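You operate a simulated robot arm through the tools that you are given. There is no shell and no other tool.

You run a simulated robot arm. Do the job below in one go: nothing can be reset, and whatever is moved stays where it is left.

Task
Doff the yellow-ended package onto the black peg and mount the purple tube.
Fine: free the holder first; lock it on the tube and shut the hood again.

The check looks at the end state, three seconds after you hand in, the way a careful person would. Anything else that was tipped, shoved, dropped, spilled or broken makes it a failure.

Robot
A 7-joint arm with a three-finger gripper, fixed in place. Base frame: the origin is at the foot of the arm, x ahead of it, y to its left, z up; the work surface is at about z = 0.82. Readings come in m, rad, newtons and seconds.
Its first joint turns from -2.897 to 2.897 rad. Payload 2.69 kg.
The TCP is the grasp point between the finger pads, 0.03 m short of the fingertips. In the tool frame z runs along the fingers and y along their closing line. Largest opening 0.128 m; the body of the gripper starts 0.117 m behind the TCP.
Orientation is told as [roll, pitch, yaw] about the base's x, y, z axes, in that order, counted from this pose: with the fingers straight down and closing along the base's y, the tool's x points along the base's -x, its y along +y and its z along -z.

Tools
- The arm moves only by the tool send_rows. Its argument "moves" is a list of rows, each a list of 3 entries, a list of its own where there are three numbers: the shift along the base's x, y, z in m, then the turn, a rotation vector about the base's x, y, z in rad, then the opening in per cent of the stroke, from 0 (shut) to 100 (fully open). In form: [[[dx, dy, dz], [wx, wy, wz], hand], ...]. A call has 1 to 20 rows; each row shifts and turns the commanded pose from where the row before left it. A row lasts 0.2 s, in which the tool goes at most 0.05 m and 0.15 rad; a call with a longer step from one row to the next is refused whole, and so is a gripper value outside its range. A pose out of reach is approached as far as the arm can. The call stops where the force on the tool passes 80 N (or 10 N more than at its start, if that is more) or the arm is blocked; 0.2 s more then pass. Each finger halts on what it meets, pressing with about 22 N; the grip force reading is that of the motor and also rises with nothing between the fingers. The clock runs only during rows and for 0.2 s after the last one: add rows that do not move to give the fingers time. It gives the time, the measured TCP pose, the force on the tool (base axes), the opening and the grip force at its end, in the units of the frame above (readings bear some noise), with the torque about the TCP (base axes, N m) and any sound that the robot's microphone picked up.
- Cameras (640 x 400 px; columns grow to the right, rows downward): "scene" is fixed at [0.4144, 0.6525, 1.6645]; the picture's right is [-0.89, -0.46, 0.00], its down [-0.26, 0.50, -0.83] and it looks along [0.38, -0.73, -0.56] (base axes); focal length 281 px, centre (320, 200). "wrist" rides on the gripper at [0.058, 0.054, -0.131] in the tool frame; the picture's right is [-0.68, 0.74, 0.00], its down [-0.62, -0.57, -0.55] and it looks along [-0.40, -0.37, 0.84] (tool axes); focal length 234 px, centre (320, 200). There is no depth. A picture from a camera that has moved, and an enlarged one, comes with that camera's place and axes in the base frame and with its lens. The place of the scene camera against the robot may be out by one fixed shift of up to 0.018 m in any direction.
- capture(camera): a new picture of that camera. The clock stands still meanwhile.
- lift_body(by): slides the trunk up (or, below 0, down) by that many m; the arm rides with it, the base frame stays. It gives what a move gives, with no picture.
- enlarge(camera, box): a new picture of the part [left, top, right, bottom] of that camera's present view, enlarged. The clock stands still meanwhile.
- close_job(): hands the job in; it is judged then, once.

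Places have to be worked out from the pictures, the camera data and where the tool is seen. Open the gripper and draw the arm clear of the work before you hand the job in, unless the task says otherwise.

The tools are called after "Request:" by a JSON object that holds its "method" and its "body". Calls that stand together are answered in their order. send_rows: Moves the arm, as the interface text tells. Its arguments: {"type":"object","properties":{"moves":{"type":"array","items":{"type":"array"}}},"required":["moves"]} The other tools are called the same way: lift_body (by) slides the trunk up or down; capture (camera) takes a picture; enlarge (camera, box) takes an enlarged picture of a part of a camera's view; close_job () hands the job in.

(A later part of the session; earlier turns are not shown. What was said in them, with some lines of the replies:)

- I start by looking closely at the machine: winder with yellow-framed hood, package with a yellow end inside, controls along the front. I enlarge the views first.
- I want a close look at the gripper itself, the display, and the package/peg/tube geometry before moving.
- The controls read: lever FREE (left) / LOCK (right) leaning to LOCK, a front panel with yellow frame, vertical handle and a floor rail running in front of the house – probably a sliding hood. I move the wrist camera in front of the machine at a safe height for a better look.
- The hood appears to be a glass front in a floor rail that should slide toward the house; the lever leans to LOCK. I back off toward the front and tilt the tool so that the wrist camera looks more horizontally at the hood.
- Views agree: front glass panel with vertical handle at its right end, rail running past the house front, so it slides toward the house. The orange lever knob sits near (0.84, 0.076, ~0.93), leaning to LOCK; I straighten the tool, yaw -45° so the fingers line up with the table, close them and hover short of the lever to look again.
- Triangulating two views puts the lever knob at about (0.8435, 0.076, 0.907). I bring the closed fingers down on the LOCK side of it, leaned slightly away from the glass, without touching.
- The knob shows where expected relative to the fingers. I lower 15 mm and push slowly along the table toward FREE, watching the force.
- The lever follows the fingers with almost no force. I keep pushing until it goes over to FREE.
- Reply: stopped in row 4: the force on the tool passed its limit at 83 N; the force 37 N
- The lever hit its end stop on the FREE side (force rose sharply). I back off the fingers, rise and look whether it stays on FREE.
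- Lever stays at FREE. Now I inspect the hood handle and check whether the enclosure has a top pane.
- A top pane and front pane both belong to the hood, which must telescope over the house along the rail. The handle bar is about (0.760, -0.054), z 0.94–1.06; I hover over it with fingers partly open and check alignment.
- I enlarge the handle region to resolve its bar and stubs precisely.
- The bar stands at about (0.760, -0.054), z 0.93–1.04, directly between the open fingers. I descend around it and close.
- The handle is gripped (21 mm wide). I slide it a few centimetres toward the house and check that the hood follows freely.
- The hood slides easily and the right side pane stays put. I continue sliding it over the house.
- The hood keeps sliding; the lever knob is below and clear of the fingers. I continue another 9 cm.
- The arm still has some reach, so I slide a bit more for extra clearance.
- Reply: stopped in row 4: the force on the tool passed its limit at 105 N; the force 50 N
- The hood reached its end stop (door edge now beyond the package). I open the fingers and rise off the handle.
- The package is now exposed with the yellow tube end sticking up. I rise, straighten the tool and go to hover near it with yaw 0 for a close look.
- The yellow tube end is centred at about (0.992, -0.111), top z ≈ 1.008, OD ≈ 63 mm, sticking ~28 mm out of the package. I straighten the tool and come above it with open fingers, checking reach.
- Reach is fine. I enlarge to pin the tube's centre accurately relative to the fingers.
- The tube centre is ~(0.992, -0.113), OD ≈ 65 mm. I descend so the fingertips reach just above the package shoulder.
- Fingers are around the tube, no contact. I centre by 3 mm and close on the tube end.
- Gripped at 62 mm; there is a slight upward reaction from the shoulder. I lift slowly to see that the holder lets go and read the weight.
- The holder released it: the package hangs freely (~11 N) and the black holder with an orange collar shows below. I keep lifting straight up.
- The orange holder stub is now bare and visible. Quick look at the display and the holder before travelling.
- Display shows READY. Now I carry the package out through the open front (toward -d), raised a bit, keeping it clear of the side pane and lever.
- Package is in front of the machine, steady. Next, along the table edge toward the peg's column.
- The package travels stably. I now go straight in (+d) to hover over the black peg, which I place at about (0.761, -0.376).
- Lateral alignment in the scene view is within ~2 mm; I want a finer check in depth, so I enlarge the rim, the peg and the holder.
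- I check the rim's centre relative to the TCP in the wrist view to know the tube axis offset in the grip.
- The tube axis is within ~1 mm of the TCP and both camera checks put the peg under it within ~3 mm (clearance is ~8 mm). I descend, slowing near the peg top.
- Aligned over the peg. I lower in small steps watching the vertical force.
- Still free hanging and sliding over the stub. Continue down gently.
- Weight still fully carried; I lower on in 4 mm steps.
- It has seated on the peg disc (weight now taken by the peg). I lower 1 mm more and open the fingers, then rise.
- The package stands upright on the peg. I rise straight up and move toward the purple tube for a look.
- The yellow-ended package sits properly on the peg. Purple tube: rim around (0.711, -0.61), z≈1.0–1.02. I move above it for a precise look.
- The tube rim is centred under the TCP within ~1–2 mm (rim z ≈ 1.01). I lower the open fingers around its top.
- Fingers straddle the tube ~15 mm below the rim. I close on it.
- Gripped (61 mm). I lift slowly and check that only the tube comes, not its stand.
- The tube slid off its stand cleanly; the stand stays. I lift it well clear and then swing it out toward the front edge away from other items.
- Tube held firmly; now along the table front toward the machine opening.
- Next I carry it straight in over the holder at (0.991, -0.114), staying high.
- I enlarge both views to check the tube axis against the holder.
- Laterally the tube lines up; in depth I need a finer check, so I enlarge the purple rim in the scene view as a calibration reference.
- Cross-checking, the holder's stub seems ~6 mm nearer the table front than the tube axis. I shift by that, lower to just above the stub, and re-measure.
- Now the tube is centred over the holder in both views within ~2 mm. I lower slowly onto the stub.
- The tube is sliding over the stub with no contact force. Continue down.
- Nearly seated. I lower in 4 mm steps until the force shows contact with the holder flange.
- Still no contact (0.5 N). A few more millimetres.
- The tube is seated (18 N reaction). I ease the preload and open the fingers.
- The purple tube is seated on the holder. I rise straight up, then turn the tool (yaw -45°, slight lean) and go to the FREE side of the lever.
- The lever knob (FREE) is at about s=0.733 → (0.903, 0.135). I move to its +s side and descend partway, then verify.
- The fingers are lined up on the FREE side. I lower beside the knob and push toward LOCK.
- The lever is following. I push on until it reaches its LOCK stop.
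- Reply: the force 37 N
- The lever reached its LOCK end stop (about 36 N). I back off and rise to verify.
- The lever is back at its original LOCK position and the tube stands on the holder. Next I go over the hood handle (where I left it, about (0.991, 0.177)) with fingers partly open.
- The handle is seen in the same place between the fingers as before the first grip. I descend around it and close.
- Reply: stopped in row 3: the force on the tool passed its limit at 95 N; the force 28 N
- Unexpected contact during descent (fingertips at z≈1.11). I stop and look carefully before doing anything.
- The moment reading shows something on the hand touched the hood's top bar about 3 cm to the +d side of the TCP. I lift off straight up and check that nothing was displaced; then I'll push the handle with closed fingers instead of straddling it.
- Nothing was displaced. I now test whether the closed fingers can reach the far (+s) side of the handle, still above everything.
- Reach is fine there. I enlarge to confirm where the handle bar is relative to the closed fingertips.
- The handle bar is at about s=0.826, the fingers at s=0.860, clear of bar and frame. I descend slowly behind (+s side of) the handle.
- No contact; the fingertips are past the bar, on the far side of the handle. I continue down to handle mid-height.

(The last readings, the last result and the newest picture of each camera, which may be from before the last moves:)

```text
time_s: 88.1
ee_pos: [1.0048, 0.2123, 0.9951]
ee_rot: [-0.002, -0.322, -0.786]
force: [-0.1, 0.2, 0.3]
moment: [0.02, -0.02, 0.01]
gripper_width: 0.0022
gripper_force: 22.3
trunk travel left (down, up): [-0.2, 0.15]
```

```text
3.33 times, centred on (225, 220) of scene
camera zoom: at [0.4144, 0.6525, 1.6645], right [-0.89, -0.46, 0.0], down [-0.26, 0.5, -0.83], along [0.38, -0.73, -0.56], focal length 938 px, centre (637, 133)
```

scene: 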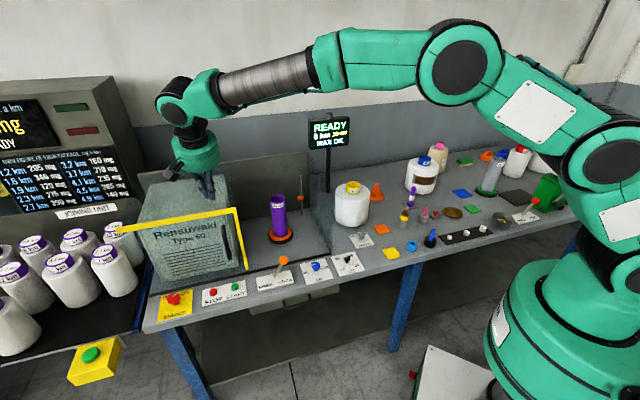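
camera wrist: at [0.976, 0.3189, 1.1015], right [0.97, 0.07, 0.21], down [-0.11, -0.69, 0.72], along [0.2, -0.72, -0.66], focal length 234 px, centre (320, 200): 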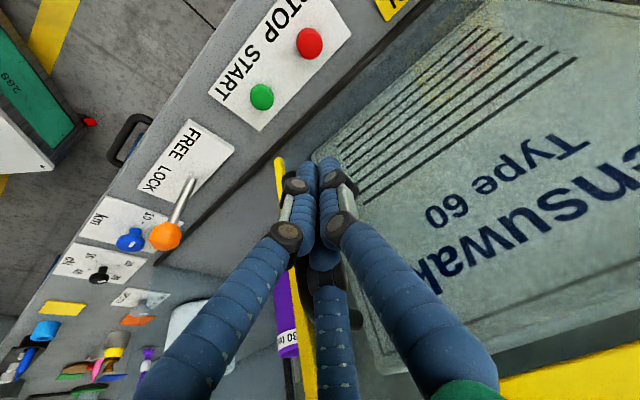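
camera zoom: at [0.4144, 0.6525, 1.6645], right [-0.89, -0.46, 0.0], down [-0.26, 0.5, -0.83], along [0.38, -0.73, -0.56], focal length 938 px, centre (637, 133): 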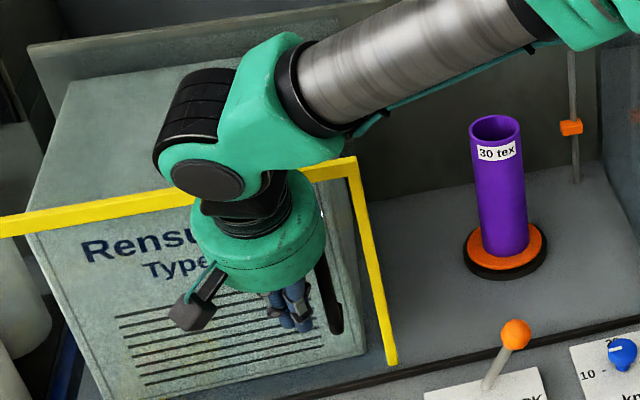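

The closed fingers are on the far side of the handle at mid-height. I push gently toward the closed position.

Request:
{"method": "send_rows", "body": {"moves": [[[-0.0071, -0.0071, 0], [0, 0, 0], 0], [[-0.0071, -0.0071, 0], [0, 0, 0], 0], [[-0.0071, -0.0071, 0], [0, 0, 0], 0], [[-0.0071, -0.0071, 0], [0, 0, 0], 0]]}}

Request:
{"method": "enlarge", "body": {"camera": "scene", "box": [180, 160, 270, 280]}}

Request:
{"method": "capture", "body": {"camera": "wrist"}}

```text
time_s: 89.1
ee_pos: [0.9767, 0.1827, 0.997]
ee_rot: [-0.003, -0.324, -0.786]
force: [0.3, 0.1, -0.1]
moment: [0.01, -0.03, 0.02]
gripper_width: 0.0024
gripper_force: 21.9
trunk travel left (down, up): [-0.2, 0.15]
```

```text
3.33 times, centred on (225, 220) of scene
camera zoom: at [0.4144, 0.6525, 1.6645], right [-0.89, -0.46, 0.0], down [-0.26, 0.5, -0.83], along [0.38, -0.73, -0.56], focal length 938 px, centre (637, 133)
```

zoom: 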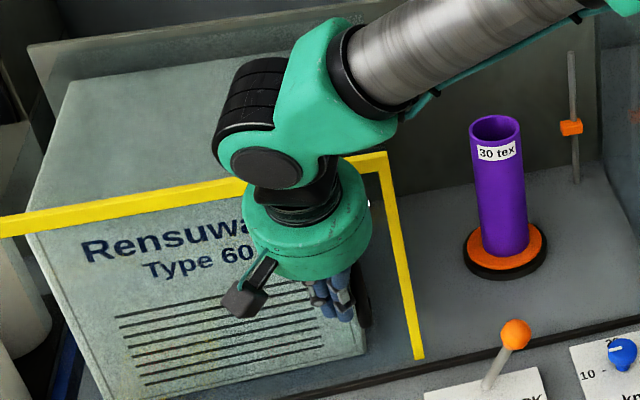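

```text
taken
camera wrist: at [0.948, 0.2899, 1.1031], right [0.97, 0.07, 0.21], down [-0.11, -0.69, 0.72], along [0.19, -0.72, -0.66], focal length 234 px, centre (320, 200)
```

wrist: 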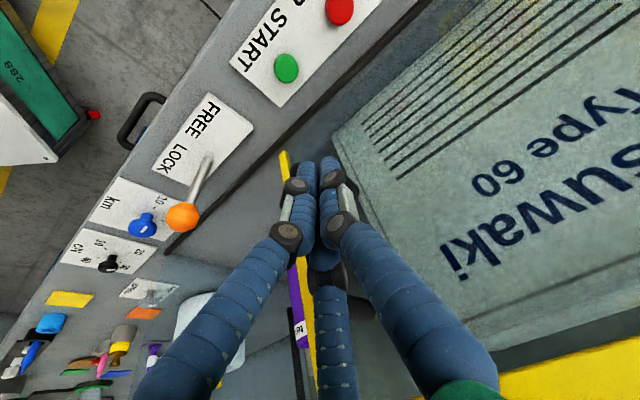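

The hood follows. I continue pushing it shut.

Request:
{"method": "send_rows", "body": {"moves": [[[-0.0141, -0.0141, 0], [0, 0, 0], 0], [[-0.0141, -0.0141, 0], [0, 0, 0], 0], [[-0.0141, -0.0141, 0], [0, 0, 0], 0], [[-0.0141, -0.0141, 0], [0, 0, 0], 0], [[-0.0141, -0.0141, 0], [0, 0, 0], 0], [[-0.0141, -0.0141, 0], [0, 0, 0], 0], [[-0.0141, -0.0141, 0], [0, 0, 0], 0]]}}

Request:
{"method": "capture", "body": {"camera": "scene"}}

Request:
{"method": "capture", "body": {"camera": "wrist"}}

```text
time_s: 90.7
ee_pos: [0.8771, 0.0818, 0.9967]
ee_rot: [-0.002, -0.322, -0.786]
force: [0.7, 0.3, -0.4]
moment: [0.01, 0.01, -0.04]
gripper_width: 0.0021
gripper_force: 22.5
trunk travel left (down, up): [-0.2, 0.15]
```

```text
taken
```

scene: 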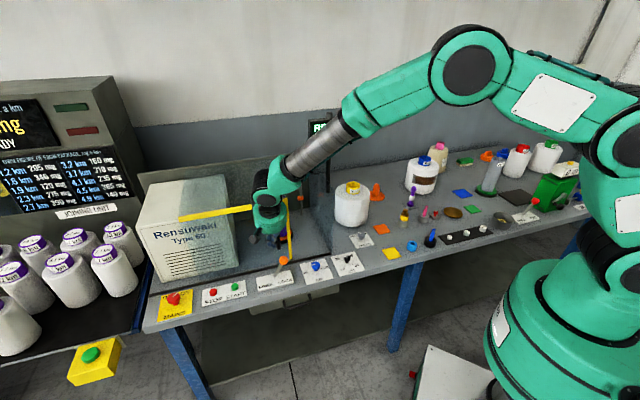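

```text
taken
camera wrist: at [0.8491, 0.1896, 1.1024], right [0.97, 0.07, 0.21], down [-0.11, -0.69, 0.72], along [0.19, -0.72, -0.66], focal length 234 px, centre (320, 200)
```

wrist: 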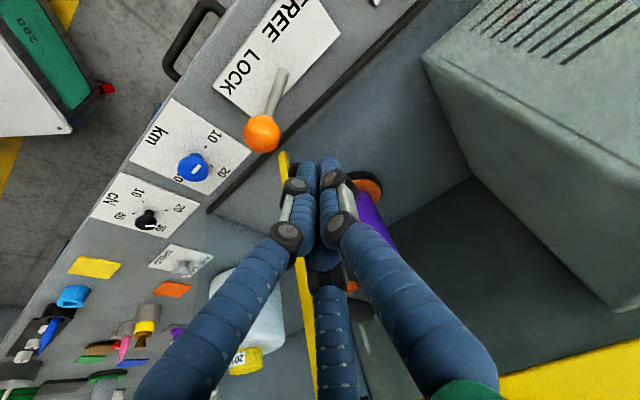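

The hood is about half shut, lever knob well clear. Keep pushing.

Request:
{"method": "send_rows", "body": {"moves": [[[-0.0141, -0.0141, 0], [0, 0, 0], 0], [[-0.0141, -0.0141, 0], [0, 0, 0], 0], [[-0.0141, -0.0141, 0], [0, 0, 0], 0], [[-0.0141, -0.0141, 0], [0, 0, 0], 0], [[-0.0141, -0.0141, 0], [0, 0, 0], 0], [[-0.0141, -0.0141, 0], [0, 0, 0], 0]]}}

Request:
{"method": "capture", "body": {"camera": "wrist"}}

Request:
{"method": "enlarge", "body": {"camera": "scene", "box": [200, 150, 360, 290]}}

```text
time_s: 92.1
ee_pos: [0.7943, 0.0004, 0.9985]
ee_rot: [-0.002, -0.323, -0.787]
force: [-0.7, -0.4, -0.5]
moment: [0.01, 0.04, 0.01]
gripper_width: 0.0022
gripper_force: 21.9
trunk travel left (down, up): [-0.2, 0.15]
```

```text
taken
camera wrist: at [0.7649, 0.1079, 1.1036], right [0.97, 0.07, 0.21], down [-0.11, -0.69, 0.72], along [0.19, -0.72, -0.66], focal length 234 px, centre (320, 200)
```

wrist: 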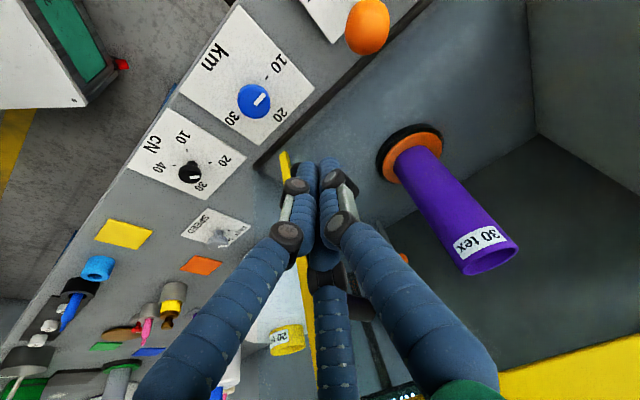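

```text
2.86 times, centred on (280, 220) of scene
camera zoom: at [0.4144, 0.6525, 1.6645], right [-0.89, -0.46, 0.0], down [-0.26, 0.5, -0.83], along [0.38, -0.73, -0.56], focal length 804 px, centre (434, 143)
```

zoom: 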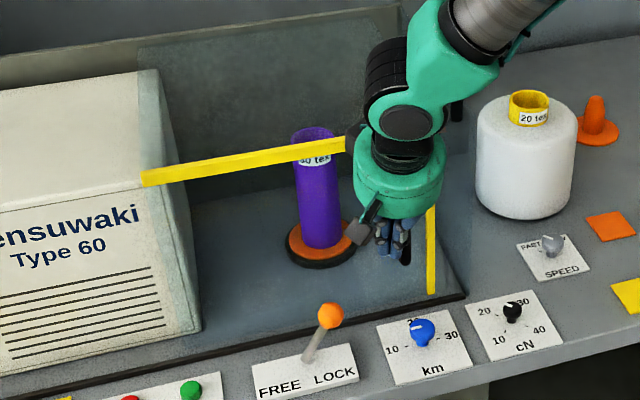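

Almost shut. I push the last few centimetres in small steps until the end stop is felt.

Request:
{"method": "send_rows", "body": {"moves": [[[-0.0071, -0.0071, 0], [0, 0, 0], 0], [[-0.0071, -0.0071, 0], [0, 0, 0], 0], [[-0.0057, -0.0057, 0], [0, 0, 0], 0], [[-0.0035, -0.0035, 0], [0, 0, 0], 0], [[-0.0035, -0.0035, 0], [0, 0, 0], 0]]}}

Request:
{"method": "enlarge", "body": {"camera": "scene", "box": [200, 150, 360, 290]}}

```text
time_s: 93.3
ee_pos: [0.7672, -0.0279, 0.9983]
ee_rot: [-0.001, -0.323, -0.785]
force: [0.2, -0.3, 0.1]
moment: [-0.01, 0.03, -0.01]
gripper_width: 0.0022
gripper_force: 22.1
trunk travel left (down, up): [-0.2, 0.15]
```

```text
2.86 times, centred on (280, 220) of scene
camera zoom: at [0.4144, 0.6525, 1.6645], right [-0.89, -0.46, 0.0], down [-0.26, 0.5, -0.83], along [0.38, -0.73, -0.56], focal length 804 px, centre (434, 143)
```

zoom: 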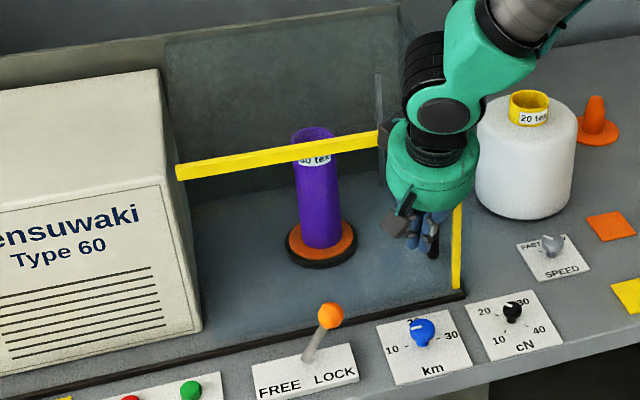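

Post bottom and bar end are within ~3–5 mm of the initial closed position, with no stop felt yet. I push a little further until it seats.

Request:
{"method": "send_rows", "body": {"moves": [[[-0.0021, -0.0021, 0], [0, 0, 0], 0], [[-0.0021, -0.0021, 0], [0, 0, 0], 0], [[-0.0021, -0.0021, 0], [0, 0, 0], 0]]}}

```text
time_s: 94.1
ee_pos: [0.7637, -0.0293, 0.9964]
ee_rot: [0.001, -0.325, -0.784]
force: [31.6, 39.5, -6.4]
moment: [-0.53, 0.51, 0.42]
gripper_width: 0.0024
gripper_force: 21.8
trunk travel left (down, up): [-0.2, 0.15]
```

The closing stop is reached (≈50 N). I back the fingers off the handle and rise clear.

Request:
{"method": "send_rows", "body": {"moves": [[[0.005, 0.005, 0], [0, 0, 0], 0], [[0.0106, 0.0106, 0], [0, 0, 0], 0], [[0, 0, 0], [0, 0, 0], 0], [[0, 0, 0.03], [0, 0, 0], 0], [[0, 0, 0.04], [0, 0, 0], 0], [[0, 0, 0.04], [0, 0, 0], 0], [[0, 0, 0.045], [0, 0, 0], 0], [[-0.02, 0.02, 0.03], [0, 0, 0], 0], [[-0.03, 0.03, 0.02], [0, 0, 0], 0], [[-0.03, 0.03, 0], [0, 0, 0], 0]]}}

Request:
{"method": "capture", "body": {"camera": "scene"}}

Request:
{"method": "capture", "body": {"camera": "wrist"}}

```text
time_s: 96.3
ee_pos: [0.6959, 0.062, 1.2037]
ee_rot: [-0.001, -0.323, -0.786]
force: [-0.4, 0.0, 0.3]
moment: [0.0, -0.04, -0.01]
gripper_width: 0.0023
gripper_force: 21.6
trunk travel left (down, up): [-0.2, 0.15]
```

```text
taken
```

scene: 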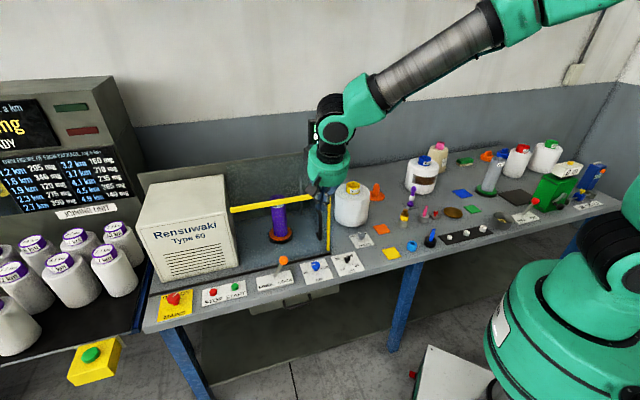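

```text
taken
camera wrist: at [0.6669, 0.1695, 1.3096], right [0.97, 0.07, 0.21], down [-0.11, -0.69, 0.72], along [0.2, -0.72, -0.66], focal length 234 px, centre (320, 200)
```

wrist: 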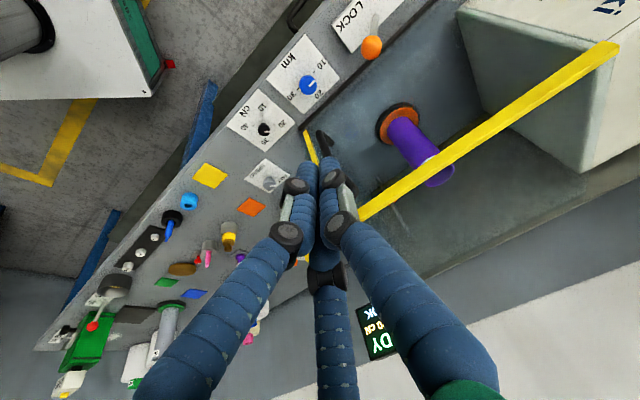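

Hood is shut. I withdraw the arm up and back to its starting area, straightening the tool and opening the gripper.

Request:
{"method": "send_rows", "body": {"moves": [[[-0.02, 0.0, 0.03], [0.076, 0.076, 0], 0], [[-0.02, 0.0, 0.03], [0.076, 0.076, 0], 30], [[-0.02, -0.01, 0.03], [0.076, 0.076, 0], 60], [[-0.02, -0.03, 0.03], [0, 0, 0.131], 100], [[-0.02, -0.035, 0.01], [0, 0, 0.131], 100], [[-0.02, -0.035, 0], [0, 0, 0.131], 100], [[-0.02, -0.035, 0], [0, 0, 0.131], 100], [[-0.02, -0.035, 0], [0, 0, 0.131], 100], [[-0.02, -0.035, 0], [0, 0, 0.131], 100], [[0, 0, 0], [0, 0, 0], 100]]}}

Request:
{"method": "capture", "body": {"camera": "scene"}}

Request:
{"method": "enlarge", "body": {"camera": "scene", "box": [220, 180, 340, 260]}}

Request:
{"method": "enlarge", "body": {"camera": "scene", "box": [150, 240, 370, 330]}}

Request:
{"method": "enlarge", "body": {"camera": "scene", "box": [290, 100, 410, 240]}}

Request:
{"method": "capture", "body": {"camera": "wrist"}}

```text
time_s: 98.5
ee_pos: [0.5131, -0.1498, 1.3338]
ee_rot: [0.0, 0.0, 0.001]
force: [0.2, -1.0, 0.5]
moment: [0.03, -0.05, -0.01]
gripper_width: 0.128
gripper_force: 0.1
trunk travel left (down, up): [-0.2, 0.15]
```

```text
taken
```

scene: 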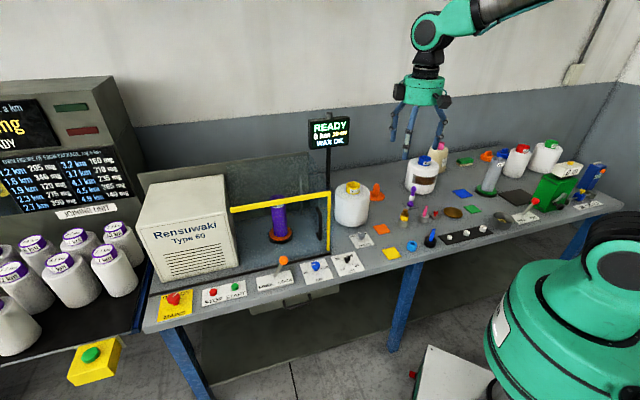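

```text
5.00 times, centred on (280, 220) of scene
camera zoom: at [0.4144, 0.6525, 1.6645], right [-0.89, -0.46, 0.0], down [-0.26, 0.5, -0.83], along [0.38, -0.73, -0.56], focal length 1406 px, centre (520, 100)
```

zoom: 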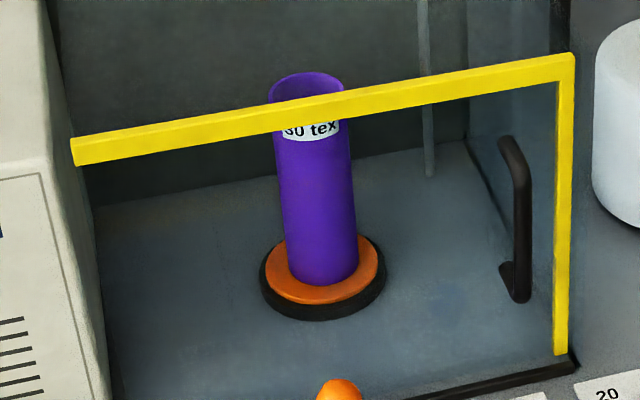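

```text
2.91 times, centred on (260, 285) of scene
camera zoom: at [0.4144, 0.6525, 1.6645], right [-0.89, -0.46, 0.0], down [-0.26, 0.5, -0.83], along [0.38, -0.73, -0.56], focal length 818 px, centre (494, -47)
```

zoom: 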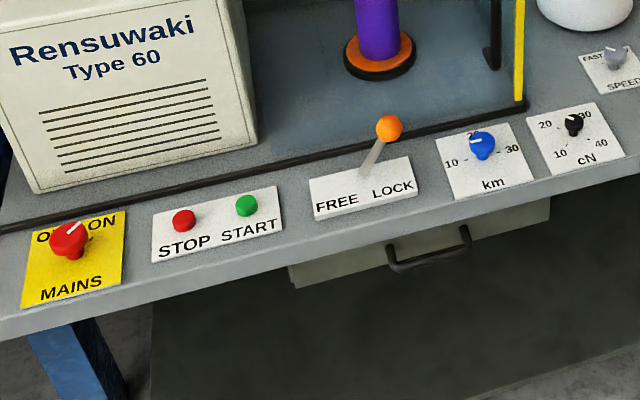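

```text
2.86 times, centred on (350, 170) of scene
camera zoom: at [0.4144, 0.6525, 1.6645], right [-0.89, -0.46, 0.0], down [-0.26, 0.5, -0.83], along [0.38, -0.73, -0.56], focal length 804 px, centre (234, 286)
```

zoom: 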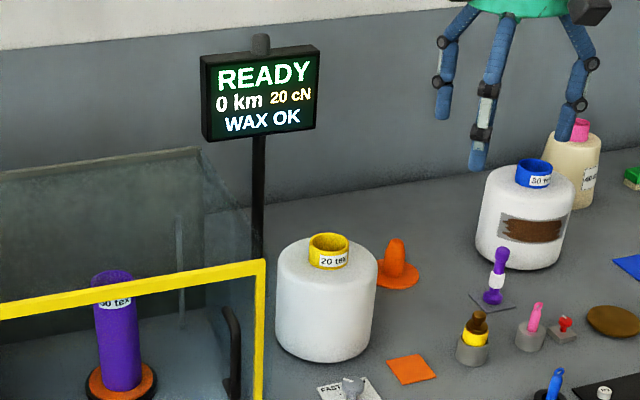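

```text
taken
camera wrist: at [0.4566, -0.0954, 1.4651], right [0.68, 0.74, 0.0], down [0.62, -0.56, 0.55], along [0.41, -0.37, -0.84], focal length 234 px, centre (320, 200)
```

wrist: 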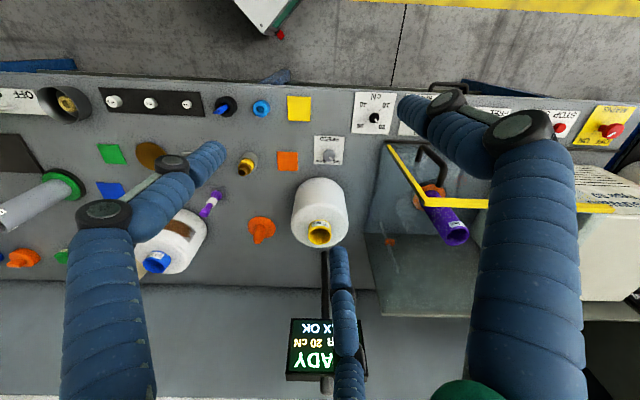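

Everything checks out in the last views. The yellow-ended package stands on the black peg and the purple tube is seated on the holder. The lever is at LOCK, the hood is back in its original closed position, and the arm is clear with the gripper open. I hand in the job.

Request:
{"method": "close_job", "body": {}}

```text
The job is handed in.
```

The job is done and handed in. I do not have the check's verdict, but my last pictures show everything in place:

- **Package:** the yellow-ended package stands upright on the black peg.
- **Tube:** the purple tube is seated on the holder. It may sit a few millimetres off centre toward the back, but it went down onto the flange.
- **Lever:** I moved it to FREE before lifting the package, and pushed it back to its LOCK stop once the tube was on.
- **Hood:** it is shut again, pushed to its stop and level with where it started.

One thing went wrong on the way. When I came down to grip the hood handle for closing, the hand hit the hood's top bar at about 95 N. The arm stopped itself, and I saw nothing moved or damaged afterwards. I then closed the hood by pushing the handle with the fingers shut.

The gripper is open and the arm is drawn clear, back near its starting position. I did not touch the dials or the start, stop and mains controls.
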